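You operate a simulated robot arm through the tools that you are given. There is no shell and no other tool. Be economical: measure what you need, move in short steps, check, and stop when the job is done.

Carry out the task below with a simulated robot arm. There is one attempt and no reset: what you move stays moved.

Task
Take the tilt card and leave it on the orange filter.

The check looks at the end state, three seconds after you hand in, the way a careful person would. Anything else that was tipped, shoved, dropped, spilled or broken makes it a failure.

Robot
A 7-joint arm with a two-finger parallel gripper, fixed in place. Base frame: the origin is at the foot of the arm, x ahead of it, y to its left, z up. Readings come in m, rad, newtons and seconds.
With the tool pointing down near the work surface it reaches from about 0.24 to 0.62 m from the base axis. Its first joint turns from -1.152 to 1.152 rad. Payload 2.6 kg.
Tool frame: the origin (TCP) lies between the finger pads and is the grasp point; the fingertips stand 0.03 m ahead of it; z points along the fingers, y is the line along which they close. The gripper opens to 0.094 m. The fingers are 0.028 m wide and 0.01 m thick; the gripper's body (0.05 by 0.096 m) begins 0.055 m behind the TCP.
Orientation is told as [roll, pitch, yaw] about the base's x, y, z axes, in that order, counted from this pose: with the fingers straight down and closing along the base's y, the tool's x points along the base's -x, its y along +y and its z along -z.

Tools
- The arm moves only by the tool step_arm. Its argument "deltas" is a list of rows, each a list of 2 entries, a list of its own where there are three numbers: the shift along the tool's x, y, z in units of 30 mm (1.0 is 30 mm), then the turn about the tool's z in units of 4 degrees (1.0 is 4 degrees). In form: [[[x, y, z], twist], ...]. A call has 1 to 10 rows; each row shifts and turns the commanded pose from where the row before left it, along the tool's axes as they then stand. "gripper" is the closure, from 0 (fully open) to 1 (shut), set as the call begins (left out, the last holds). A call with a number of a shift or a turn outside -1 to 1 is refused whole. A row lasts 0.2 s, in which the tool goes at most 0.05 m and 0.15 rad; a call with a longer step from one row to the next is refused whole, and so is a gripper value outside its range. A pose out of reach is approached as far as the arm can. The call stops where the force on the tool passes 40 N (or 10 N more than at its start, if that is more) or the arm is blocked; 0.2 s more then pass. Each finger travels about 0.072 m/s and halts on what it meets, pressing with about 37 N; the grip force reading is that of the motor and also rises with nothing between the fingers. The clock runs only during rows and for 0.2 s after the last one: add rows that do not move to give the fingers time. It gives the time, the measured TCP pose, the force on the tool (base axes), the opening and the grip force at its end, in the units of the frame above (readings bear some noise), and new pictures: "show" is both (left out), scene, wrist or none.
- Cameras (640 x 400 px; columns grow to the right, rows downward): "scene" is fixed at [0.0212, 0.4263, 0.5565]; the picture's right is [-0.89, -0.46, 0.00], its down [-0.29, 0.56, -0.77] and it looks along [0.36, -0.69, -0.63] (base axes); focal length 311 px, centre (320, 200). "wrist" rides on the gripper at [0.076, 0.014, -0.102] in the tool frame; the picture's right is [-0.18, 0.98, 0.00], its down [-0.75, -0.14, -0.64] and it looks along [-0.63, -0.12, 0.77] (tool axes); focal length 243 px, centre (320, 200). There is no depth. A picture from a camera that has moved, and an enlarged one, comes with that camera's place and axes in the base frame and with its lens.
- zoom(camera, box): a new picture of the part [left, top, right, bottom] of that camera's present view, enlarged. It takes no simulated time.
- finish_job(): hands the job in; it is judged then, once.

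Work in short steps. Places have to be worked out from the pictures, the camera data and where the tool is seen: move nearer, look again, correct. Check each grasp and each placing, and mend what went wrong. You have 90 turns and 200 pictures in all, those below and enlarged ones among them. Open the gripper and draw the arm clear of the work before you hand the job in, unless the task says otherwise; then end with one line.

The tools are called after "Request:" by a JSON object that holds its "name" and its "arguments". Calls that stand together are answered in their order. step_arm: Moves the arm, as the interface text tells. Its arguments: {"type":"object","properties":{"deltas":{"type":"array"},"gripper":{"type":"number"},"show":{"type":"string","enum":["both","scene","wrist","none"]}},"required":["deltas"]} The other tools are called the same way: zoom (camera, box) takes an enlarged picture of a part of a camera's view; finish_job () hands the job in.

At the start:

```text
t: 0.0
eef_pos: [0.4477, -0.1035, 0.2605]
tool_rot: [0.0, 0.0, 0.0]
force: [-0.8, -0.9, 0.4]
finger_gap: 0.0941
gripper_force: 0.1
```

scene: 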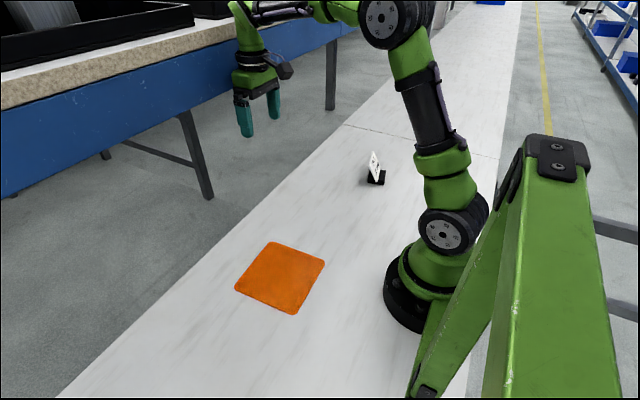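
wrist: 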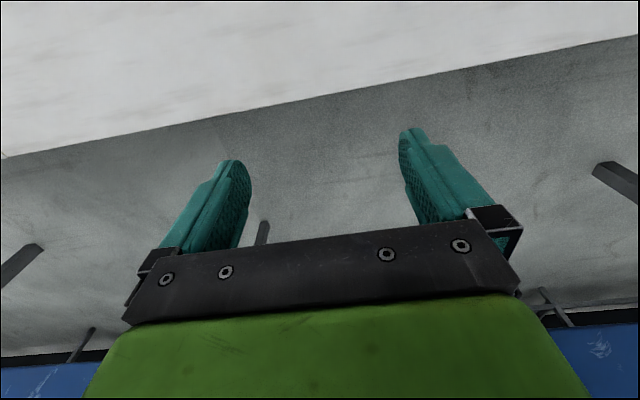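

I'll zoom in on the card and on the orange filter to locate them.

Request:
{"name": "zoom", "arguments": {"camera": "scene", "box": [335, 140, 415, 190]}}

Request:
{"name": "zoom", "arguments": {"camera": "scene", "box": [200, 220, 360, 320]}}

```text
8.00 times, centred on (375, 165) of scene
camera zoom: at [0.0212, 0.4263, 0.5565], right [-0.89, -0.46, 0.0], down [-0.29, 0.56, -0.77], along [0.36, -0.69, -0.63], focal length 2488 px, centre (-120, 480)
```

zoom: 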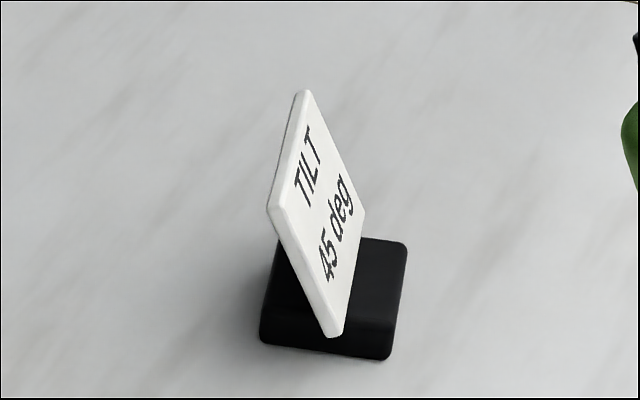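

```text
4.00 times, centred on (280, 270) of scene
camera zoom: at [0.0212, 0.4263, 0.5565], right [-0.89, -0.46, 0.0], down [-0.29, 0.56, -0.77], along [0.36, -0.69, -0.63], focal length 1244 px, centre (480, -80)
```

zoom: 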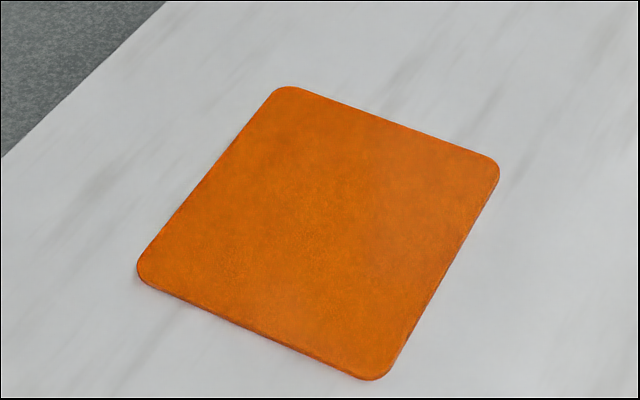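

The card seems to stand at about (0.23, -0.34), leaning towards +x on a black block, and the filter's centre is near (0.294, 0.098). I'll move to a viewpoint behind the card and look with the wrist camera.

Request:
{"name": "step_arm", "arguments": {"deltas": [[[0.927, -0.755, 0.2], 0], [[0.927, -0.755, 0.2], 0], [[0.927, -0.755, 0.2], 0], [[0.927, -0.755, 0.2], 0], [[0.927, -0.755, 0.2], 0], [[0.927, -0.755, 0.2], 0], [[0.927, -0.755, 0.2], 0], [[0.927, -0.755, 0.2], 0], [[0.927, -0.755, 0.2], 0], [[0.927, -0.755, 0.2], 0]], "gripper": 0}}

```text
t: 2.2
eef_pos: [0.1682, -0.3295, 0.2018]
tool_rot: [-0.001, 0.001, -0.001]
force: [0.1, -1.3, -0.3]
finger_gap: 0.0939
gripper_force: 0.1
camera wrist: at [0.0928, -0.3166, 0.3036], right [0.18, 0.98, 0.0], down [0.75, -0.14, 0.64], along [0.63, -0.12, -0.77], focal length 243 px, centre (320, 200)
```

scene: 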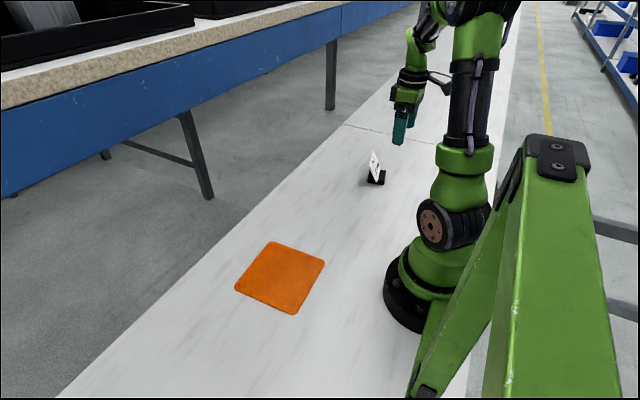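
wrist: 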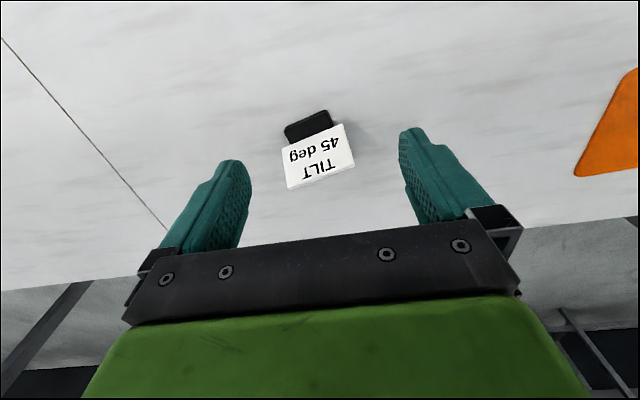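

The card and block are visible; I'll zoom for a precise view.

Request:
{"name": "zoom", "arguments": {"camera": "wrist", "box": [264, 95, 376, 200]}}

```text
3.81 times, centred on (320, 148) of wrist
camera zoom: at [0.0928, -0.3166, 0.3036], right [0.18, 0.98, 0.0], down [0.75, -0.14, 0.64], along [0.63, -0.12, -0.77], focal length 924 px, centre (320, 400)
```

zoom: 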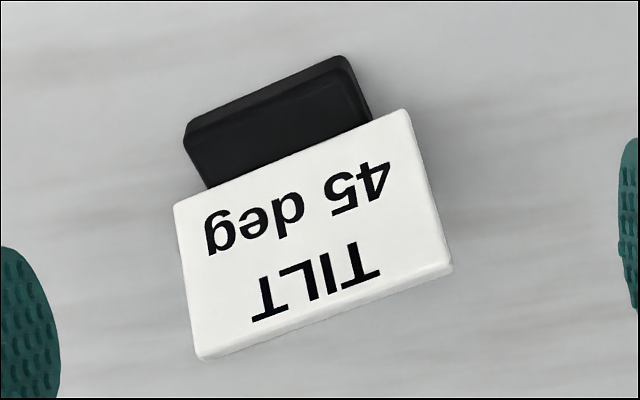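

Triangulating from both views, the card is about 83 mm wide, yawed about 12.5°, with its centre near (0.237, -0.349, 0.045). It overhangs the foot on both sides, so I'll grip it by its side edges. First I'll hover above it with the yaw matched and refine the position.

Request:
{"name": "step_arm", "arguments": {"deltas": [[[-0.575, -0.16, 0.3], 0], [[-0.575, -0.16, 0.3], 0], [[-0.575, -0.16, 0.3], 0], [[-0.575, -0.16, 0.3], 0], [[0, 0, 0], -0.78], [[0, 0, 0], -0.78], [[0, 0, 0], -0.78], [[0, 0, 0], -0.78], [[0, 0, 0], 0]]}}

```text
t: 4.2
eef_pos: [0.2377, -0.3485, 0.163]
tool_rot: [-0.001, 0.002, 0.218]
force: [0.5, 0.2, 0.5]
finger_gap: 0.094
gripper_force: 0.0
camera wrist: at [0.1602, -0.3519, 0.2659], right [-0.03, 1.0, 0.0], down [0.77, 0.03, 0.64], along [0.64, 0.02, -0.77], focal length 243 px, centre (320, 200)
```

scene: 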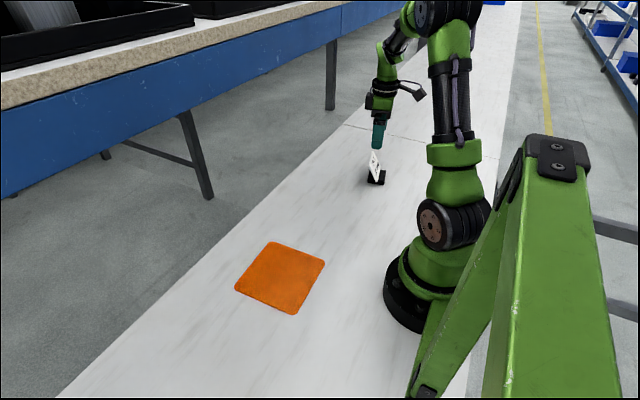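
wrist: 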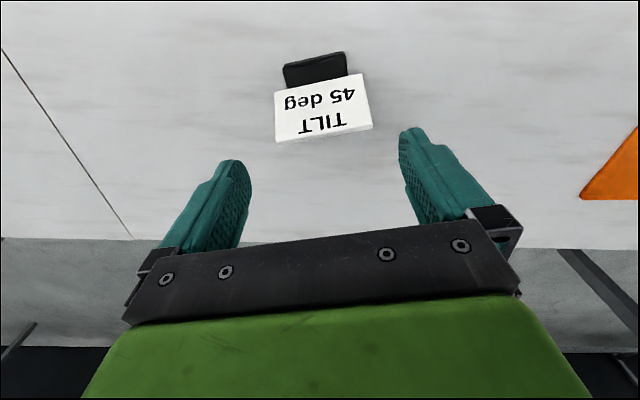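

Request:
{"name": "zoom", "arguments": {"camera": "wrist", "box": [240, 40, 400, 140]}}

Request:
{"name": "zoom", "arguments": {"camera": "scene", "box": [335, 140, 415, 190]}}

```text
4.00 times, centred on (320, 90) of wrist
camera zoom: at [0.1602, -0.3519, 0.2659], right [-0.03, 1.0, 0.0], down [0.77, 0.03, 0.64], along [0.64, 0.02, -0.77], focal length 970 px, centre (320, 640)
```

zoom: 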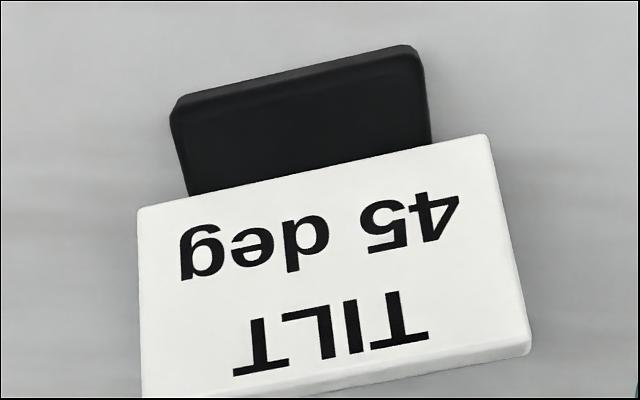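

```text
8.00 times, centred on (375, 165) of scene
camera zoom: at [0.0212, 0.4263, 0.5565], right [-0.89, -0.46, 0.0], down [-0.29, 0.56, -0.77], along [0.36, -0.69, -0.63], focal length 2488 px, centre (-120, 480)
```

zoom: 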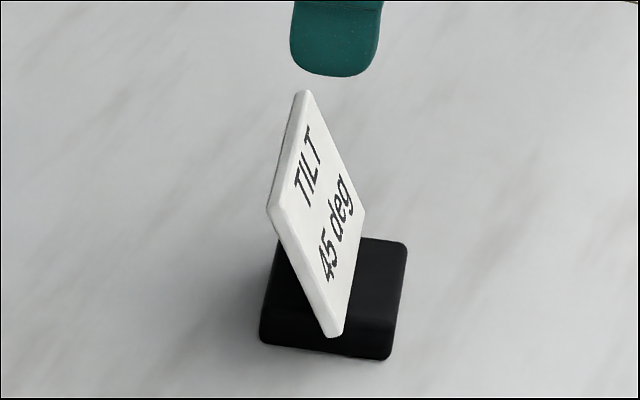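

The second measurement agrees with the first: centre about (0.2355, -0.350), width 83 mm. I'll go down until the fingertips are just above the card's top edge, then check the clearance.

Request:
{"name": "step_arm", "arguments": {"deltas": [[[0, -0.035, 0.45], 0], [[0.03, 0, 0.45], 0], [[0.03, 0, 0.45], 0], [[0, 0, 0.45], 0], [[0, 0, 0], 0]]}}

Request:
{"name": "zoom", "arguments": {"camera": "wrist", "box": [200, 40, 460, 240]}}

Request:
{"name": "zoom", "arguments": {"camera": "scene", "box": [335, 140, 415, 190]}}

```text
t: 5.4
eef_pos: [0.2364, -0.3504, 0.1097]
tool_rot: [-0.001, 0.001, 0.216]
force: [0.7, -0.9, -0.4]
finger_gap: 0.0944
gripper_force: 0.0
camera wrist: at [0.1583, -0.3535, 0.2126], right [-0.03, 1.0, 0.0], down [0.77, 0.02, 0.64], along [0.64, 0.02, -0.77], focal length 243 px, centre (320, 200)
```

scene: 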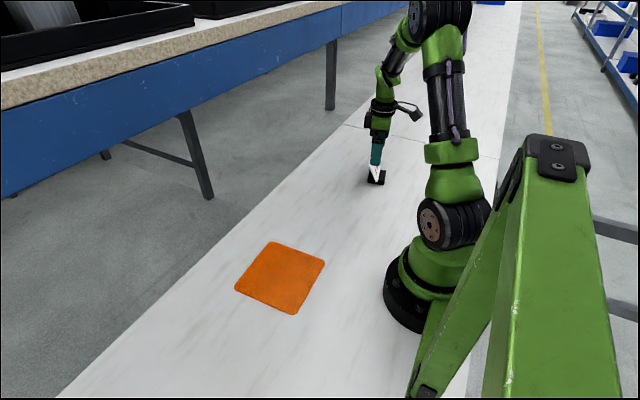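
wrist: 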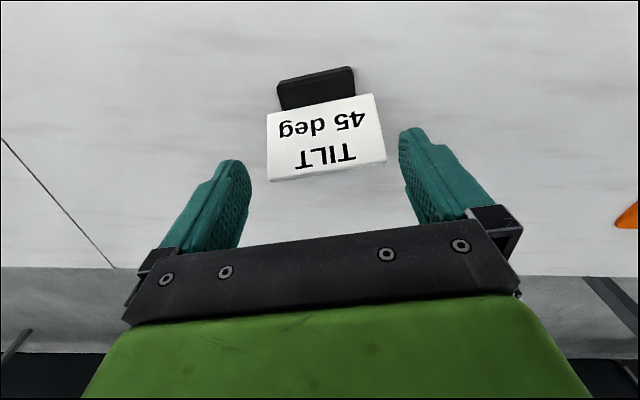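

```text
2.00 times, centred on (330, 140) of wrist
camera zoom: at [0.1583, -0.3535, 0.2126], right [-0.03, 1.0, 0.0], down [0.77, 0.02, 0.64], along [0.64, 0.02, -0.77], focal length 485 px, centre (300, 320)
```

zoom: 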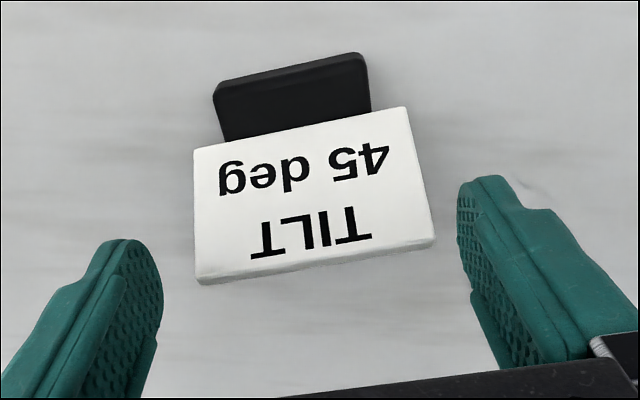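

```text
8.00 times, centred on (375, 165) of scene
camera zoom: at [0.0212, 0.4263, 0.5565], right [-0.89, -0.46, 0.0], down [-0.29, 0.56, -0.77], along [0.36, -0.69, -0.63], focal length 2488 px, centre (-120, 480)
```

zoom: 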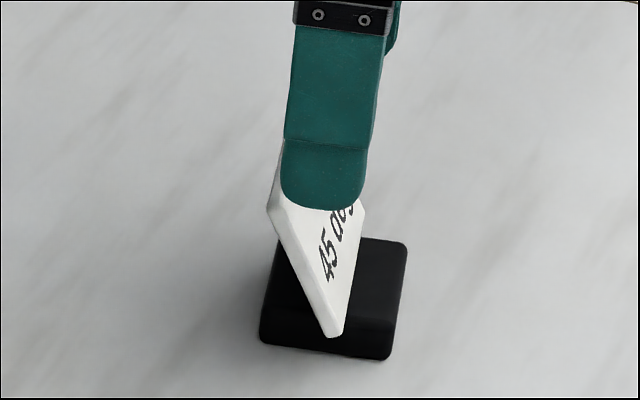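

In the tool frame the card's edges are at y = -0.0406 and +0.0425, against fingers at about ±0.047, so the yaw is aligned. I'll shift 1 mm in +y and go down along the edges.

Request:
{"name": "step_arm", "arguments": {"deltas": [[[0, 0.033, 0], 0], [[0, 0, 0.32], 0], [[0, 0, 0.32], 0], [[0, 0, 0.32], 0], [[0, 0, 0], 0]], "show": "none"}}

Request:
{"name": "zoom", "arguments": {"camera": "wrist", "box": [200, 80, 460, 240]}}

Request:
{"name": "zoom", "arguments": {"camera": "scene", "box": [335, 140, 415, 190]}}

```text
t: 6.6
eef_pos: [0.2361, -0.3491, 0.0811]
tool_rot: [0.0, 0.0, 0.217]
force: [0.1, 0.6, 0.7]
finger_gap: 0.0939
gripper_force: 0.1
```

```text
2.46 times, centred on (330, 160) of wrist
camera zoom: at [0.1587, -0.3518, 0.1826], right [-0.03, 1.0, 0.0], down [0.77, 0.02, 0.64], along [0.64, 0.02, -0.77], focal length 597 px, centre (295, 298)
```

zoom: 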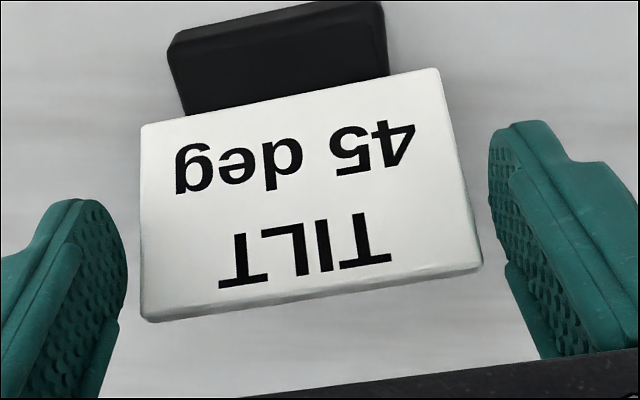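

```text
8.00 times, centred on (375, 165) of scene
camera zoom: at [0.0212, 0.4263, 0.5565], right [-0.89, -0.46, 0.0], down [-0.29, 0.56, -0.77], along [0.36, -0.69, -0.63], focal length 2488 px, centre (-120, 480)
```

zoom: 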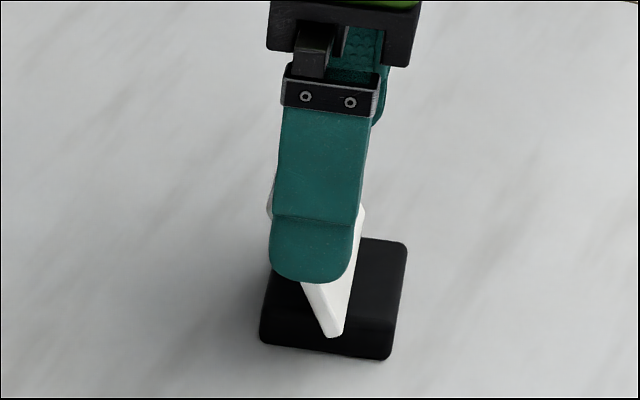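

There is clearance on both sides and no contact. I'll go down to the grip height, leaving the gripper open.

Request:
{"name": "step_arm", "arguments": {"deltas": [[[0, 0, 0.35], 0], [[0, 0, 0.35], 0], [[0, 0, 0.3], 0], [[0, 0, 0], 0]], "show": "none"}}

Request:
{"name": "zoom", "arguments": {"camera": "wrist", "box": [200, 80, 460, 240]}}

Request:
{"name": "zoom", "arguments": {"camera": "scene", "box": [335, 140, 415, 190]}}

```text
t: 7.6
eef_pos: [0.2366, -0.3474, 0.051]
tool_rot: [0.001, 0.0, 0.217]
force: [0.9, 0.2, -0.4]
finger_gap: 0.0941
gripper_force: 0.1
```

```text
2.46 times, centred on (330, 160) of wrist
camera zoom: at [0.1589, -0.352, 0.1534], right [-0.03, 1.0, 0.0], down [0.77, 0.02, 0.64], along [0.64, 0.02, -0.77], focal length 597 px, centre (295, 298)
```

zoom: 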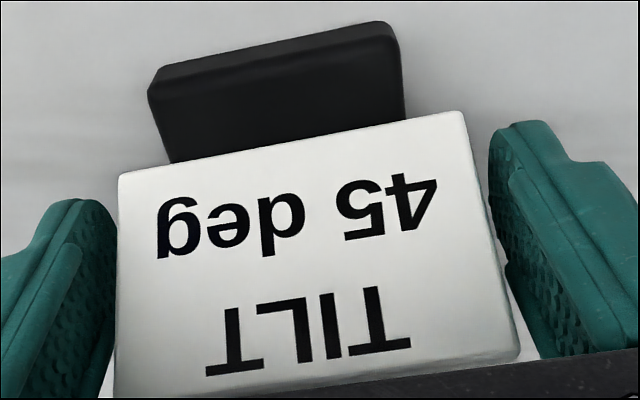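

```text
8.00 times, centred on (375, 165) of scene
camera zoom: at [0.0212, 0.4263, 0.5565], right [-0.89, -0.46, 0.0], down [-0.29, 0.56, -0.77], along [0.36, -0.69, -0.63], focal length 2488 px, centre (-120, 480)
```

zoom: 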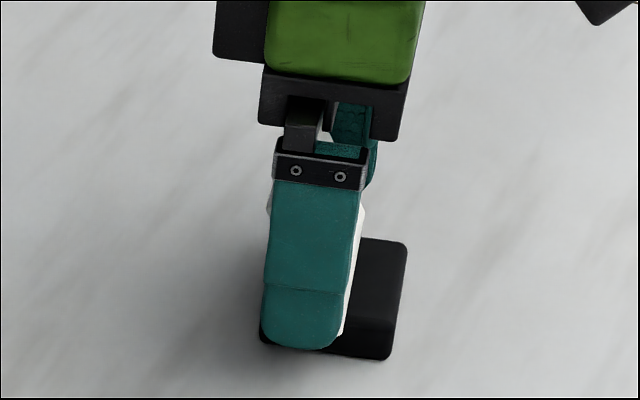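

The card's edges sit between the pads with the whole finger width covering it. I'll close.

Request:
{"name": "step_arm", "arguments": {"deltas": [[[0, 0, 0], 0], [[0, 0, 0], 0], [[0, 0, 0], 0], [[0, 0, 0], 0]], "gripper": 1, "show": "none"}}

Request:
{"name": "zoom", "arguments": {"camera": "wrist", "box": [200, 80, 460, 240]}}

```text
t: 8.6
eef_pos: [0.2359, -0.3485, 0.0509]
tool_rot: [0.001, 0.001, 0.216]
force: [-0.1, -0.4, -0.6]
finger_gap: 0.0881
gripper_force: 36.9
```

```text
2.46 times, centred on (330, 160) of wrist
camera zoom: at [0.1588, -0.352, 0.1535], right [-0.03, 1.0, 0.0], down [0.77, 0.02, 0.64], along [0.64, 0.02, -0.77], focal length 597 px, centre (295, 298)
```

zoom: 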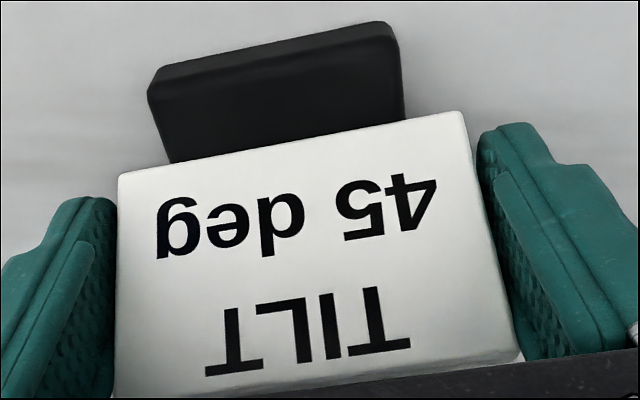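

It holds at a gap of 88 mm. I'll pull up gently along the card's tilt direction, in case it sits in a slot, and see what comes with it.

Request:
{"name": "step_arm", "arguments": {"deltas": [[[-0.09, 0, -0.15], 0], [[-0.09, 0, -0.15], 0], [[-0.09, 0, -0.15], 0], [[0, 0, 0], 0]]}}

Request:
{"name": "zoom", "arguments": {"camera": "scene", "box": [335, 140, 415, 190]}}

```text
t: 9.6
eef_pos: [0.2441, -0.3467, 0.0652]
tool_rot: [0.0, 0.0, 0.216]
force: [0.1, -0.1, -0.1]
finger_gap: 0.088
gripper_force: 37.1
camera wrist: at [0.1671, -0.3505, 0.1668], right [-0.03, 1.0, 0.0], down [0.77, 0.02, 0.64], along [0.64, 0.02, -0.77], focal length 243 px, centre (320, 200)
```

scene: 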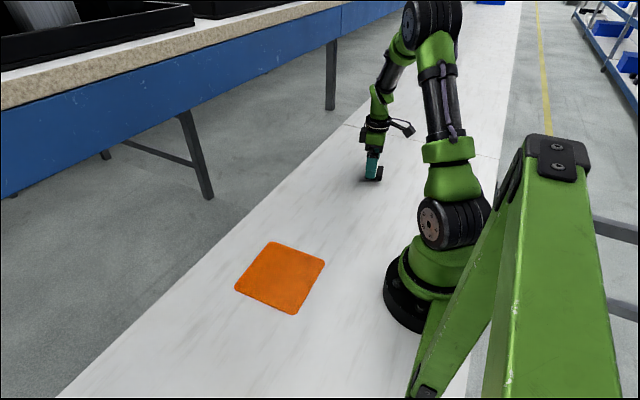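
wrist: 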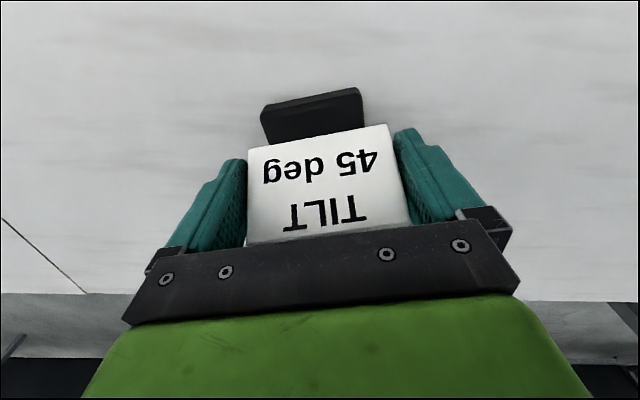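

```text
8.00 times, centred on (375, 165) of scene
camera zoom: at [0.0212, 0.4263, 0.5565], right [-0.89, -0.46, 0.0], down [-0.29, 0.56, -0.77], along [0.36, -0.69, -0.63], focal length 2488 px, centre (-120, 480)
```

zoom: 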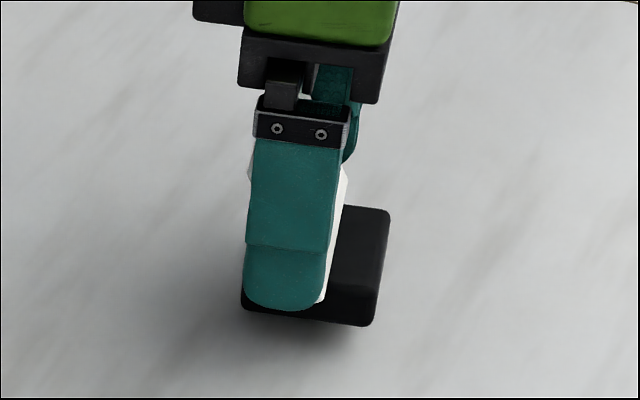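

The foot lifts with the card, so it is one piece, and it is steady in the grip. I'll lift it higher and turn the yaw back to 0.

Request:
{"name": "step_arm", "arguments": {"deltas": [[[0, 0, -0.5], 0], [[0, 0, -0.7], 0], [[0, 0, -0.7], 0], [[0, 0, -0.7], 0], [[0, 0, -0.5], 0], [[0, 0, 0], 0.62], [[0, 0, 0], 0.62], [[0, 0, 0], 0.62], [[0, 0, 0], 0.62], [[0, 0, 0], 0.62]]}}

```text
t: 11.8
eef_pos: [0.2429, -0.346, 0.1574]
tool_rot: [0.0, 0.0, 0.0]
force: [0.0, -0.1, -1.3]
finger_gap: 0.088
gripper_force: 37.1
camera wrist: at [0.1679, -0.3334, 0.2594], right [0.18, 0.98, 0.0], down [0.75, -0.14, 0.64], along [0.63, -0.12, -0.77], focal length 243 px, centre (320, 200)
```

scene: 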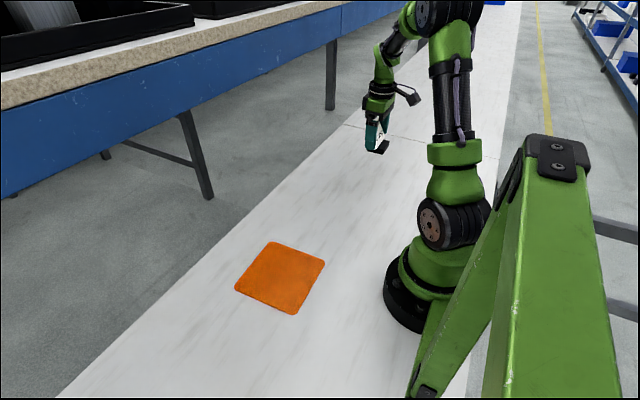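
wrist: 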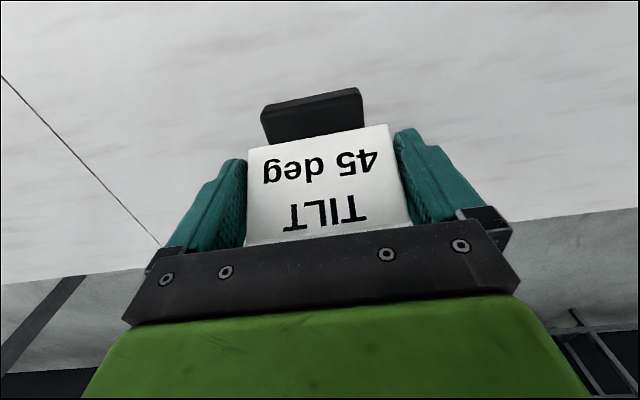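

The grip is stable. I'll carry it along an arc towards the filter.

Request:
{"name": "step_arm", "arguments": {"deltas": [[[-0.357, 0.753, 0], 0], [[-0.357, 0.753, 0], 0], [[-0.357, 0.753, 0], 0], [[-0.357, 0.753, 0], 0], [[-0.357, 0.753, 0], 0], [[-0.357, 0.753, 0], 0], [[-0.357, 0.753, 0], 0], [[-0.357, 0.753, 0], 0], [[-0.357, 0.753, 0], 0], [[-0.357, 0.753, 0], 0]], "show": "none"}}

Request:
{"name": "step_arm", "arguments": {"deltas": [[[0.17, 0.7, 0], 0], [[0.17, 0.7, 0], 0], [[0.17, 0.7, 0], 0], [[0.17, 0.7, 0], 0], [[0.17, 0.7, 0], 0], [[0.17, 0.7, 0], 0], [[0.17, 0.7, 0], 0], [[0.17, 0.7, 0], 0], [[0.17, 0.7, 0], 0], [[0, 0, 0], 0]]}}

```text
t: 14.0
eef_pos: [0.3515, -0.1204, 0.1574]
tool_rot: [-0.002, 0.001, 0.0]
force: [0.0, 0.7, -0.6]
finger_gap: 0.088
gripper_force: 37.2
```

```text
t: 16.2
eef_pos: [0.3057, 0.0683, 0.1555]
tool_rot: [0.0, 0.001, 0.001]
force: [-0.3, -0.1, 0.0]
finger_gap: 0.0881
gripper_force: 37.0
camera wrist: at [0.2296, 0.0813, 0.2593], right [0.18, 0.98, 0.0], down [0.75, -0.14, 0.64], along [0.63, -0.12, -0.77], focal length 243 px, centre (320, 200)
```

scene: 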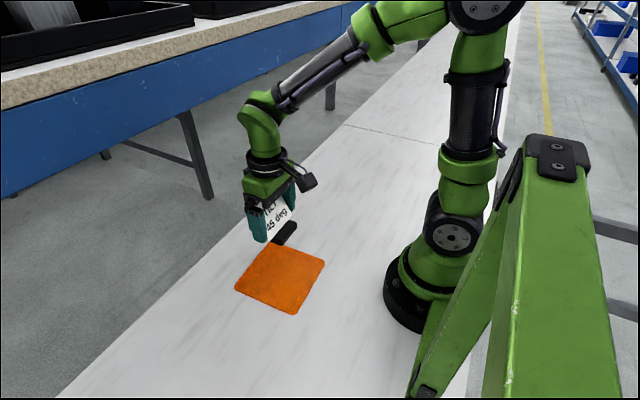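
wrist: 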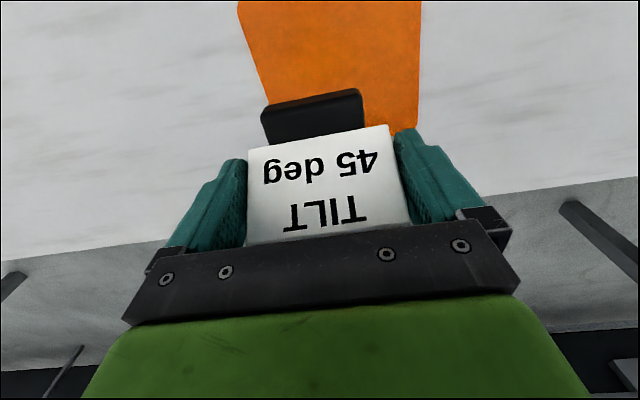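

The wrist view confirms the filter's centre at about (0.294, 0.088). The foot's centre is about 11 mm behind the TCP, so the TCP target is about (0.305, 0.088). I'll shift there and lower close to the filter.

Request:
{"name": "step_arm", "arguments": {"deltas": [[[0, 0.33, 0], 0], [[0, 0.33, 0], 0], [[0, 0, 0.6], 0], [[0, 0, 0.6], 0], [[0, 0, 0.6], 0], [[0, 0, 0.6], 0], [[0, 0, 0.5], 0], [[0, 0, 0], 0]]}}

Request:
{"name": "zoom", "arguments": {"camera": "scene", "box": [220, 210, 348, 290]}}

```text
t: 18.0
eef_pos: [0.3057, 0.088, 0.0702]
tool_rot: [-0.001, 0.0, -0.001]
force: [0.0, 0.3, -0.8]
finger_gap: 0.0881
gripper_force: 37.8
camera wrist: at [0.2294, 0.101, 0.173], right [0.18, 0.98, 0.0], down [0.75, -0.14, 0.64], along [0.63, -0.12, -0.77], focal length 243 px, centre (320, 200)
```

scene: 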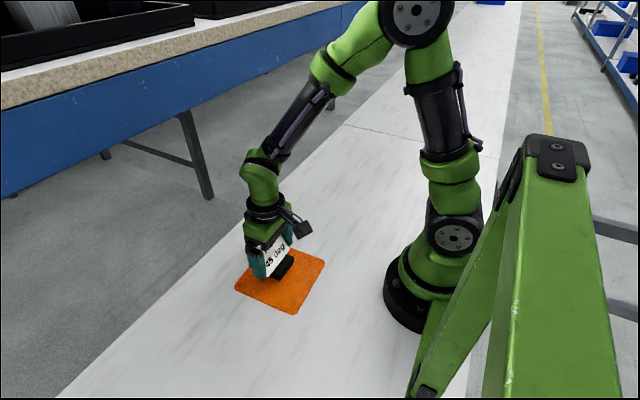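
wrist: 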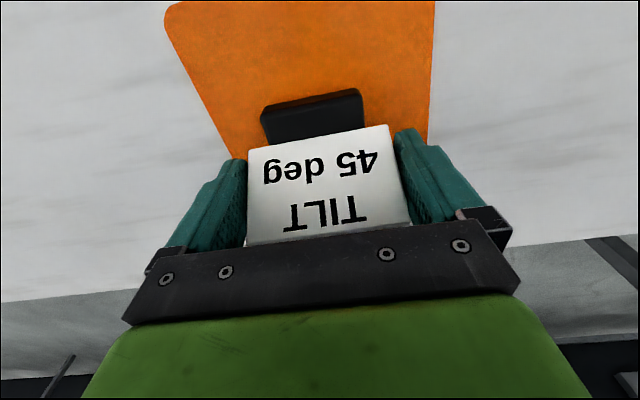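

```text
5.00 times, centred on (284, 250) of scene
camera zoom: at [0.0212, 0.4263, 0.5565], right [-0.89, -0.46, 0.0], down [-0.29, 0.56, -0.77], along [0.36, -0.69, -0.63], focal length 1555 px, centre (500, -50)
```

zoom: 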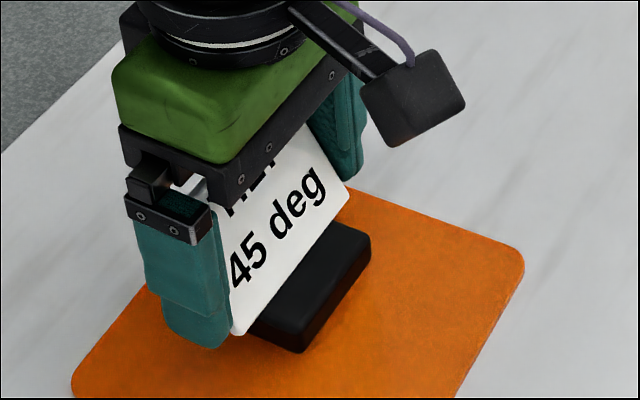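

It is well inside the filter. I'll lower in small steps and watch for contact.

Request:
{"name": "step_arm", "arguments": {"deltas": [[[0.15, 0, 0.15], 0], [[0, 0, 0.15], 0], [[0, 0, 0.1], 0], [[0, 0, 0], 0]], "show": "none"}}

Request:
{"name": "zoom", "arguments": {"camera": "scene", "box": [220, 230, 348, 310]}}

```text
t: 19.0
eef_pos: [0.3001, 0.0876, 0.058]
tool_rot: [-0.001, 0.001, 0.0]
force: [0.0, -0.2, 0.8]
finger_gap: 0.0883
gripper_force: 37.0
```

```text
5.00 times, centred on (284, 270) of scene
camera zoom: at [0.0212, 0.4263, 0.5565], right [-0.89, -0.46, 0.0], down [-0.29, 0.56, -0.77], along [0.36, -0.69, -0.63], focal length 1555 px, centre (500, -150)
```

zoom: 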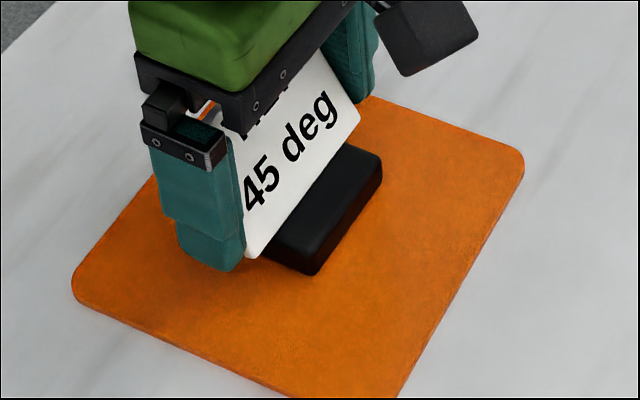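

Request:
{"name": "step_arm", "arguments": {"deltas": [[[0, 0, 0.05], 0], [[0, 0, 0.05], 0], [[0, 0, 0], 0]], "show": "none"}}

Request:
{"name": "zoom", "arguments": {"camera": "scene", "box": [252, 250, 316, 290]}}

```text
t: 19.8
eef_pos: [0.3007, 0.0881, 0.0566]
tool_rot: [-0.001, 0.0, -0.001]
force: [-3.3, -1.3, 13.0]
finger_gap: 0.0883
gripper_force: 37.3
```

```text
10.00 times, centred on (284, 270) of scene
camera zoom: at [0.0212, 0.4263, 0.5565], right [-0.89, -0.46, 0.0], down [-0.29, 0.56, -0.77], along [0.36, -0.69, -0.63], focal length 3110 px, centre (680, -500)
```

zoom: 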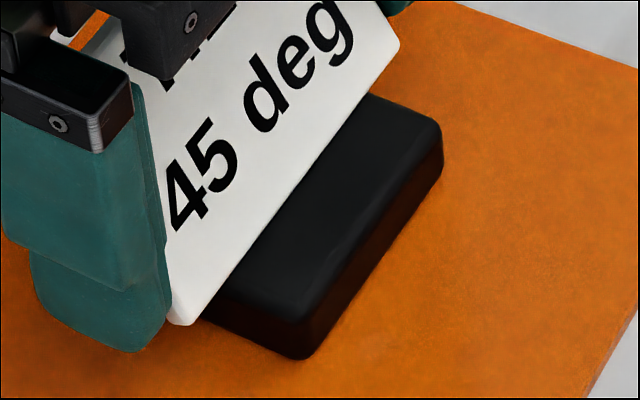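

The foot is in contact, at 13 N upward, and sits flat on the filter. I'll relieve the pressure by 1 mm and open.

Request:
{"name": "step_arm", "arguments": {"deltas": [[[0, 0, -0.035], 0], [[0, 0, 0], 0]], "show": "none"}}

Request:
{"name": "step_arm", "arguments": {"deltas": [[[0, 0, 0], 0], [[0, 0, 0], 0], [[0, 0, 0], 0]], "gripper": 0}}

Request:
{"name": "zoom", "arguments": {"camera": "wrist", "box": [200, 80, 460, 240]}}

```text
t: 20.4
eef_pos: [0.3001, 0.0874, 0.0568]
tool_rot: [0.002, 0.001, 0.001]
force: [0.5, 0.1, -0.3]
finger_gap: 0.088
gripper_force: 37.5
```

```text
t: 21.2
eef_pos: [0.3006, 0.0879, 0.0568]
tool_rot: [0.0, 0.0, 0.0]
force: [-0.1, -0.7, 0.4]
finger_gap: 0.0941
gripper_force: 0.0
camera wrist: at [0.2244, 0.1014, 0.1592], right [0.18, 0.98, 0.0], down [0.75, -0.14, 0.64], along [0.63, -0.12, -0.77], focal length 243 px, centre (320, 200)
```

scene: 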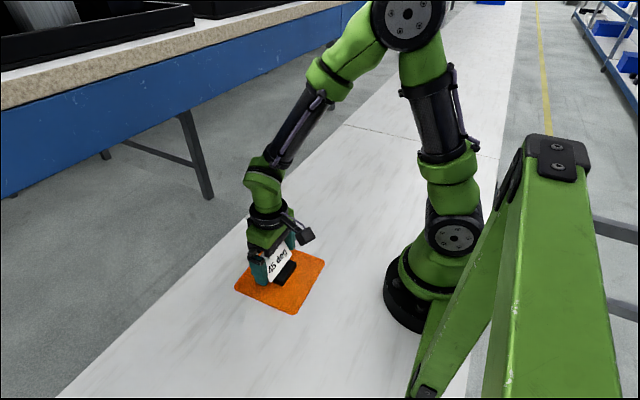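
wrist: 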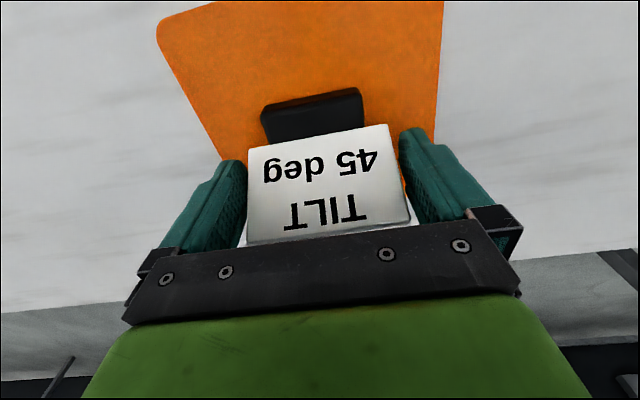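

```text
2.46 times, centred on (330, 160) of wrist
camera zoom: at [0.2244, 0.1014, 0.1592], right [0.18, 0.98, 0.0], down [0.75, -0.14, 0.64], along [0.63, -0.12, -0.77], focal length 597 px, centre (295, 298)
```

zoom: 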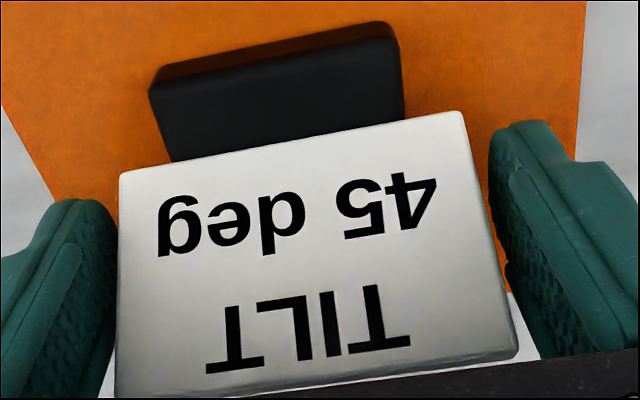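

The fingers are open, and the left one is still very close to the card's edge. I'll shift 1.5 mm to that side, then retreat straight up slowly.

Request:
{"name": "step_arm", "arguments": {"deltas": [[[0, -0.05, 0], 0], [[0, 0, 0], 0], [[0, 0, -0.2], 0], [[0, 0, -0.3], 0], [[0, 0, -0.4], 0], [[0, 0, -0.5], 0], [[0, 0, -0.6], 0], [[0, 0, -0.8], 0], [[0, 0, -0.8], 0], [[0, 0, 0], 0]]}}

Request:
{"name": "zoom", "arguments": {"camera": "scene", "box": [220, 230, 348, 310]}}

```text
t: 23.4
eef_pos: [0.3005, 0.0859, 0.1651]
tool_rot: [0.0, 0.0, 0.001]
force: [0.0, 0.9, 0.1]
finger_gap: 0.0941
gripper_force: 0.1
camera wrist: at [0.2241, 0.0986, 0.2682], right [0.18, 0.98, 0.0], down [0.75, -0.14, 0.64], along [0.63, -0.12, -0.77], focal length 243 px, centre (320, 200)
```

scene: 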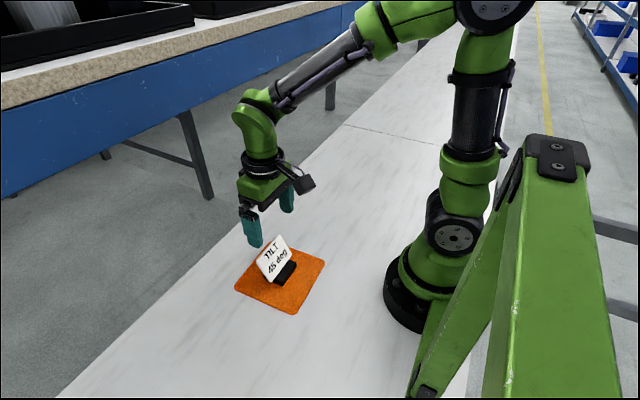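
wrist: 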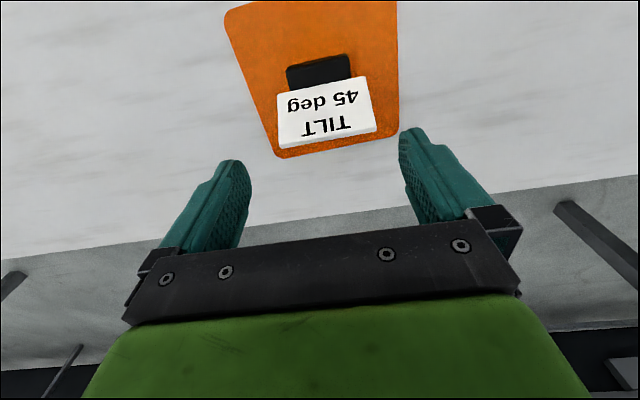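

```text
5.00 times, centred on (284, 270) of scene
camera zoom: at [0.0212, 0.4263, 0.5565], right [-0.89, -0.46, 0.0], down [-0.29, 0.56, -0.77], along [0.36, -0.69, -0.63], focal length 1555 px, centre (500, -150)
```

zoom: 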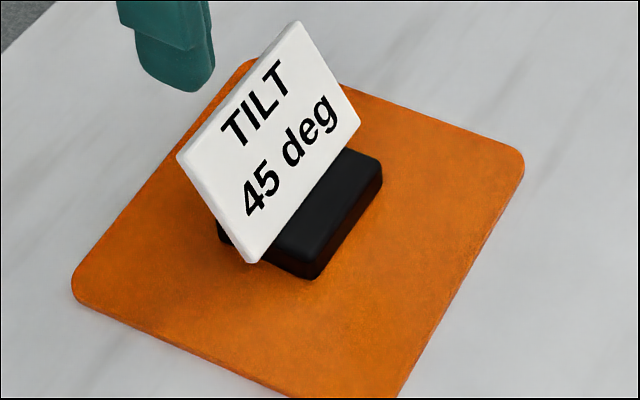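

The card stands upright on the filter, which has not moved, and the arm is clear above it. I'm handing in.

Request:
{"name": "finish_job", "arguments": {}}

```text
The job is handed in.
```

The tilt card is standing upright on the orange filter near its centre. The gripper is open, the arm is clear above it, and nothing else was touched.
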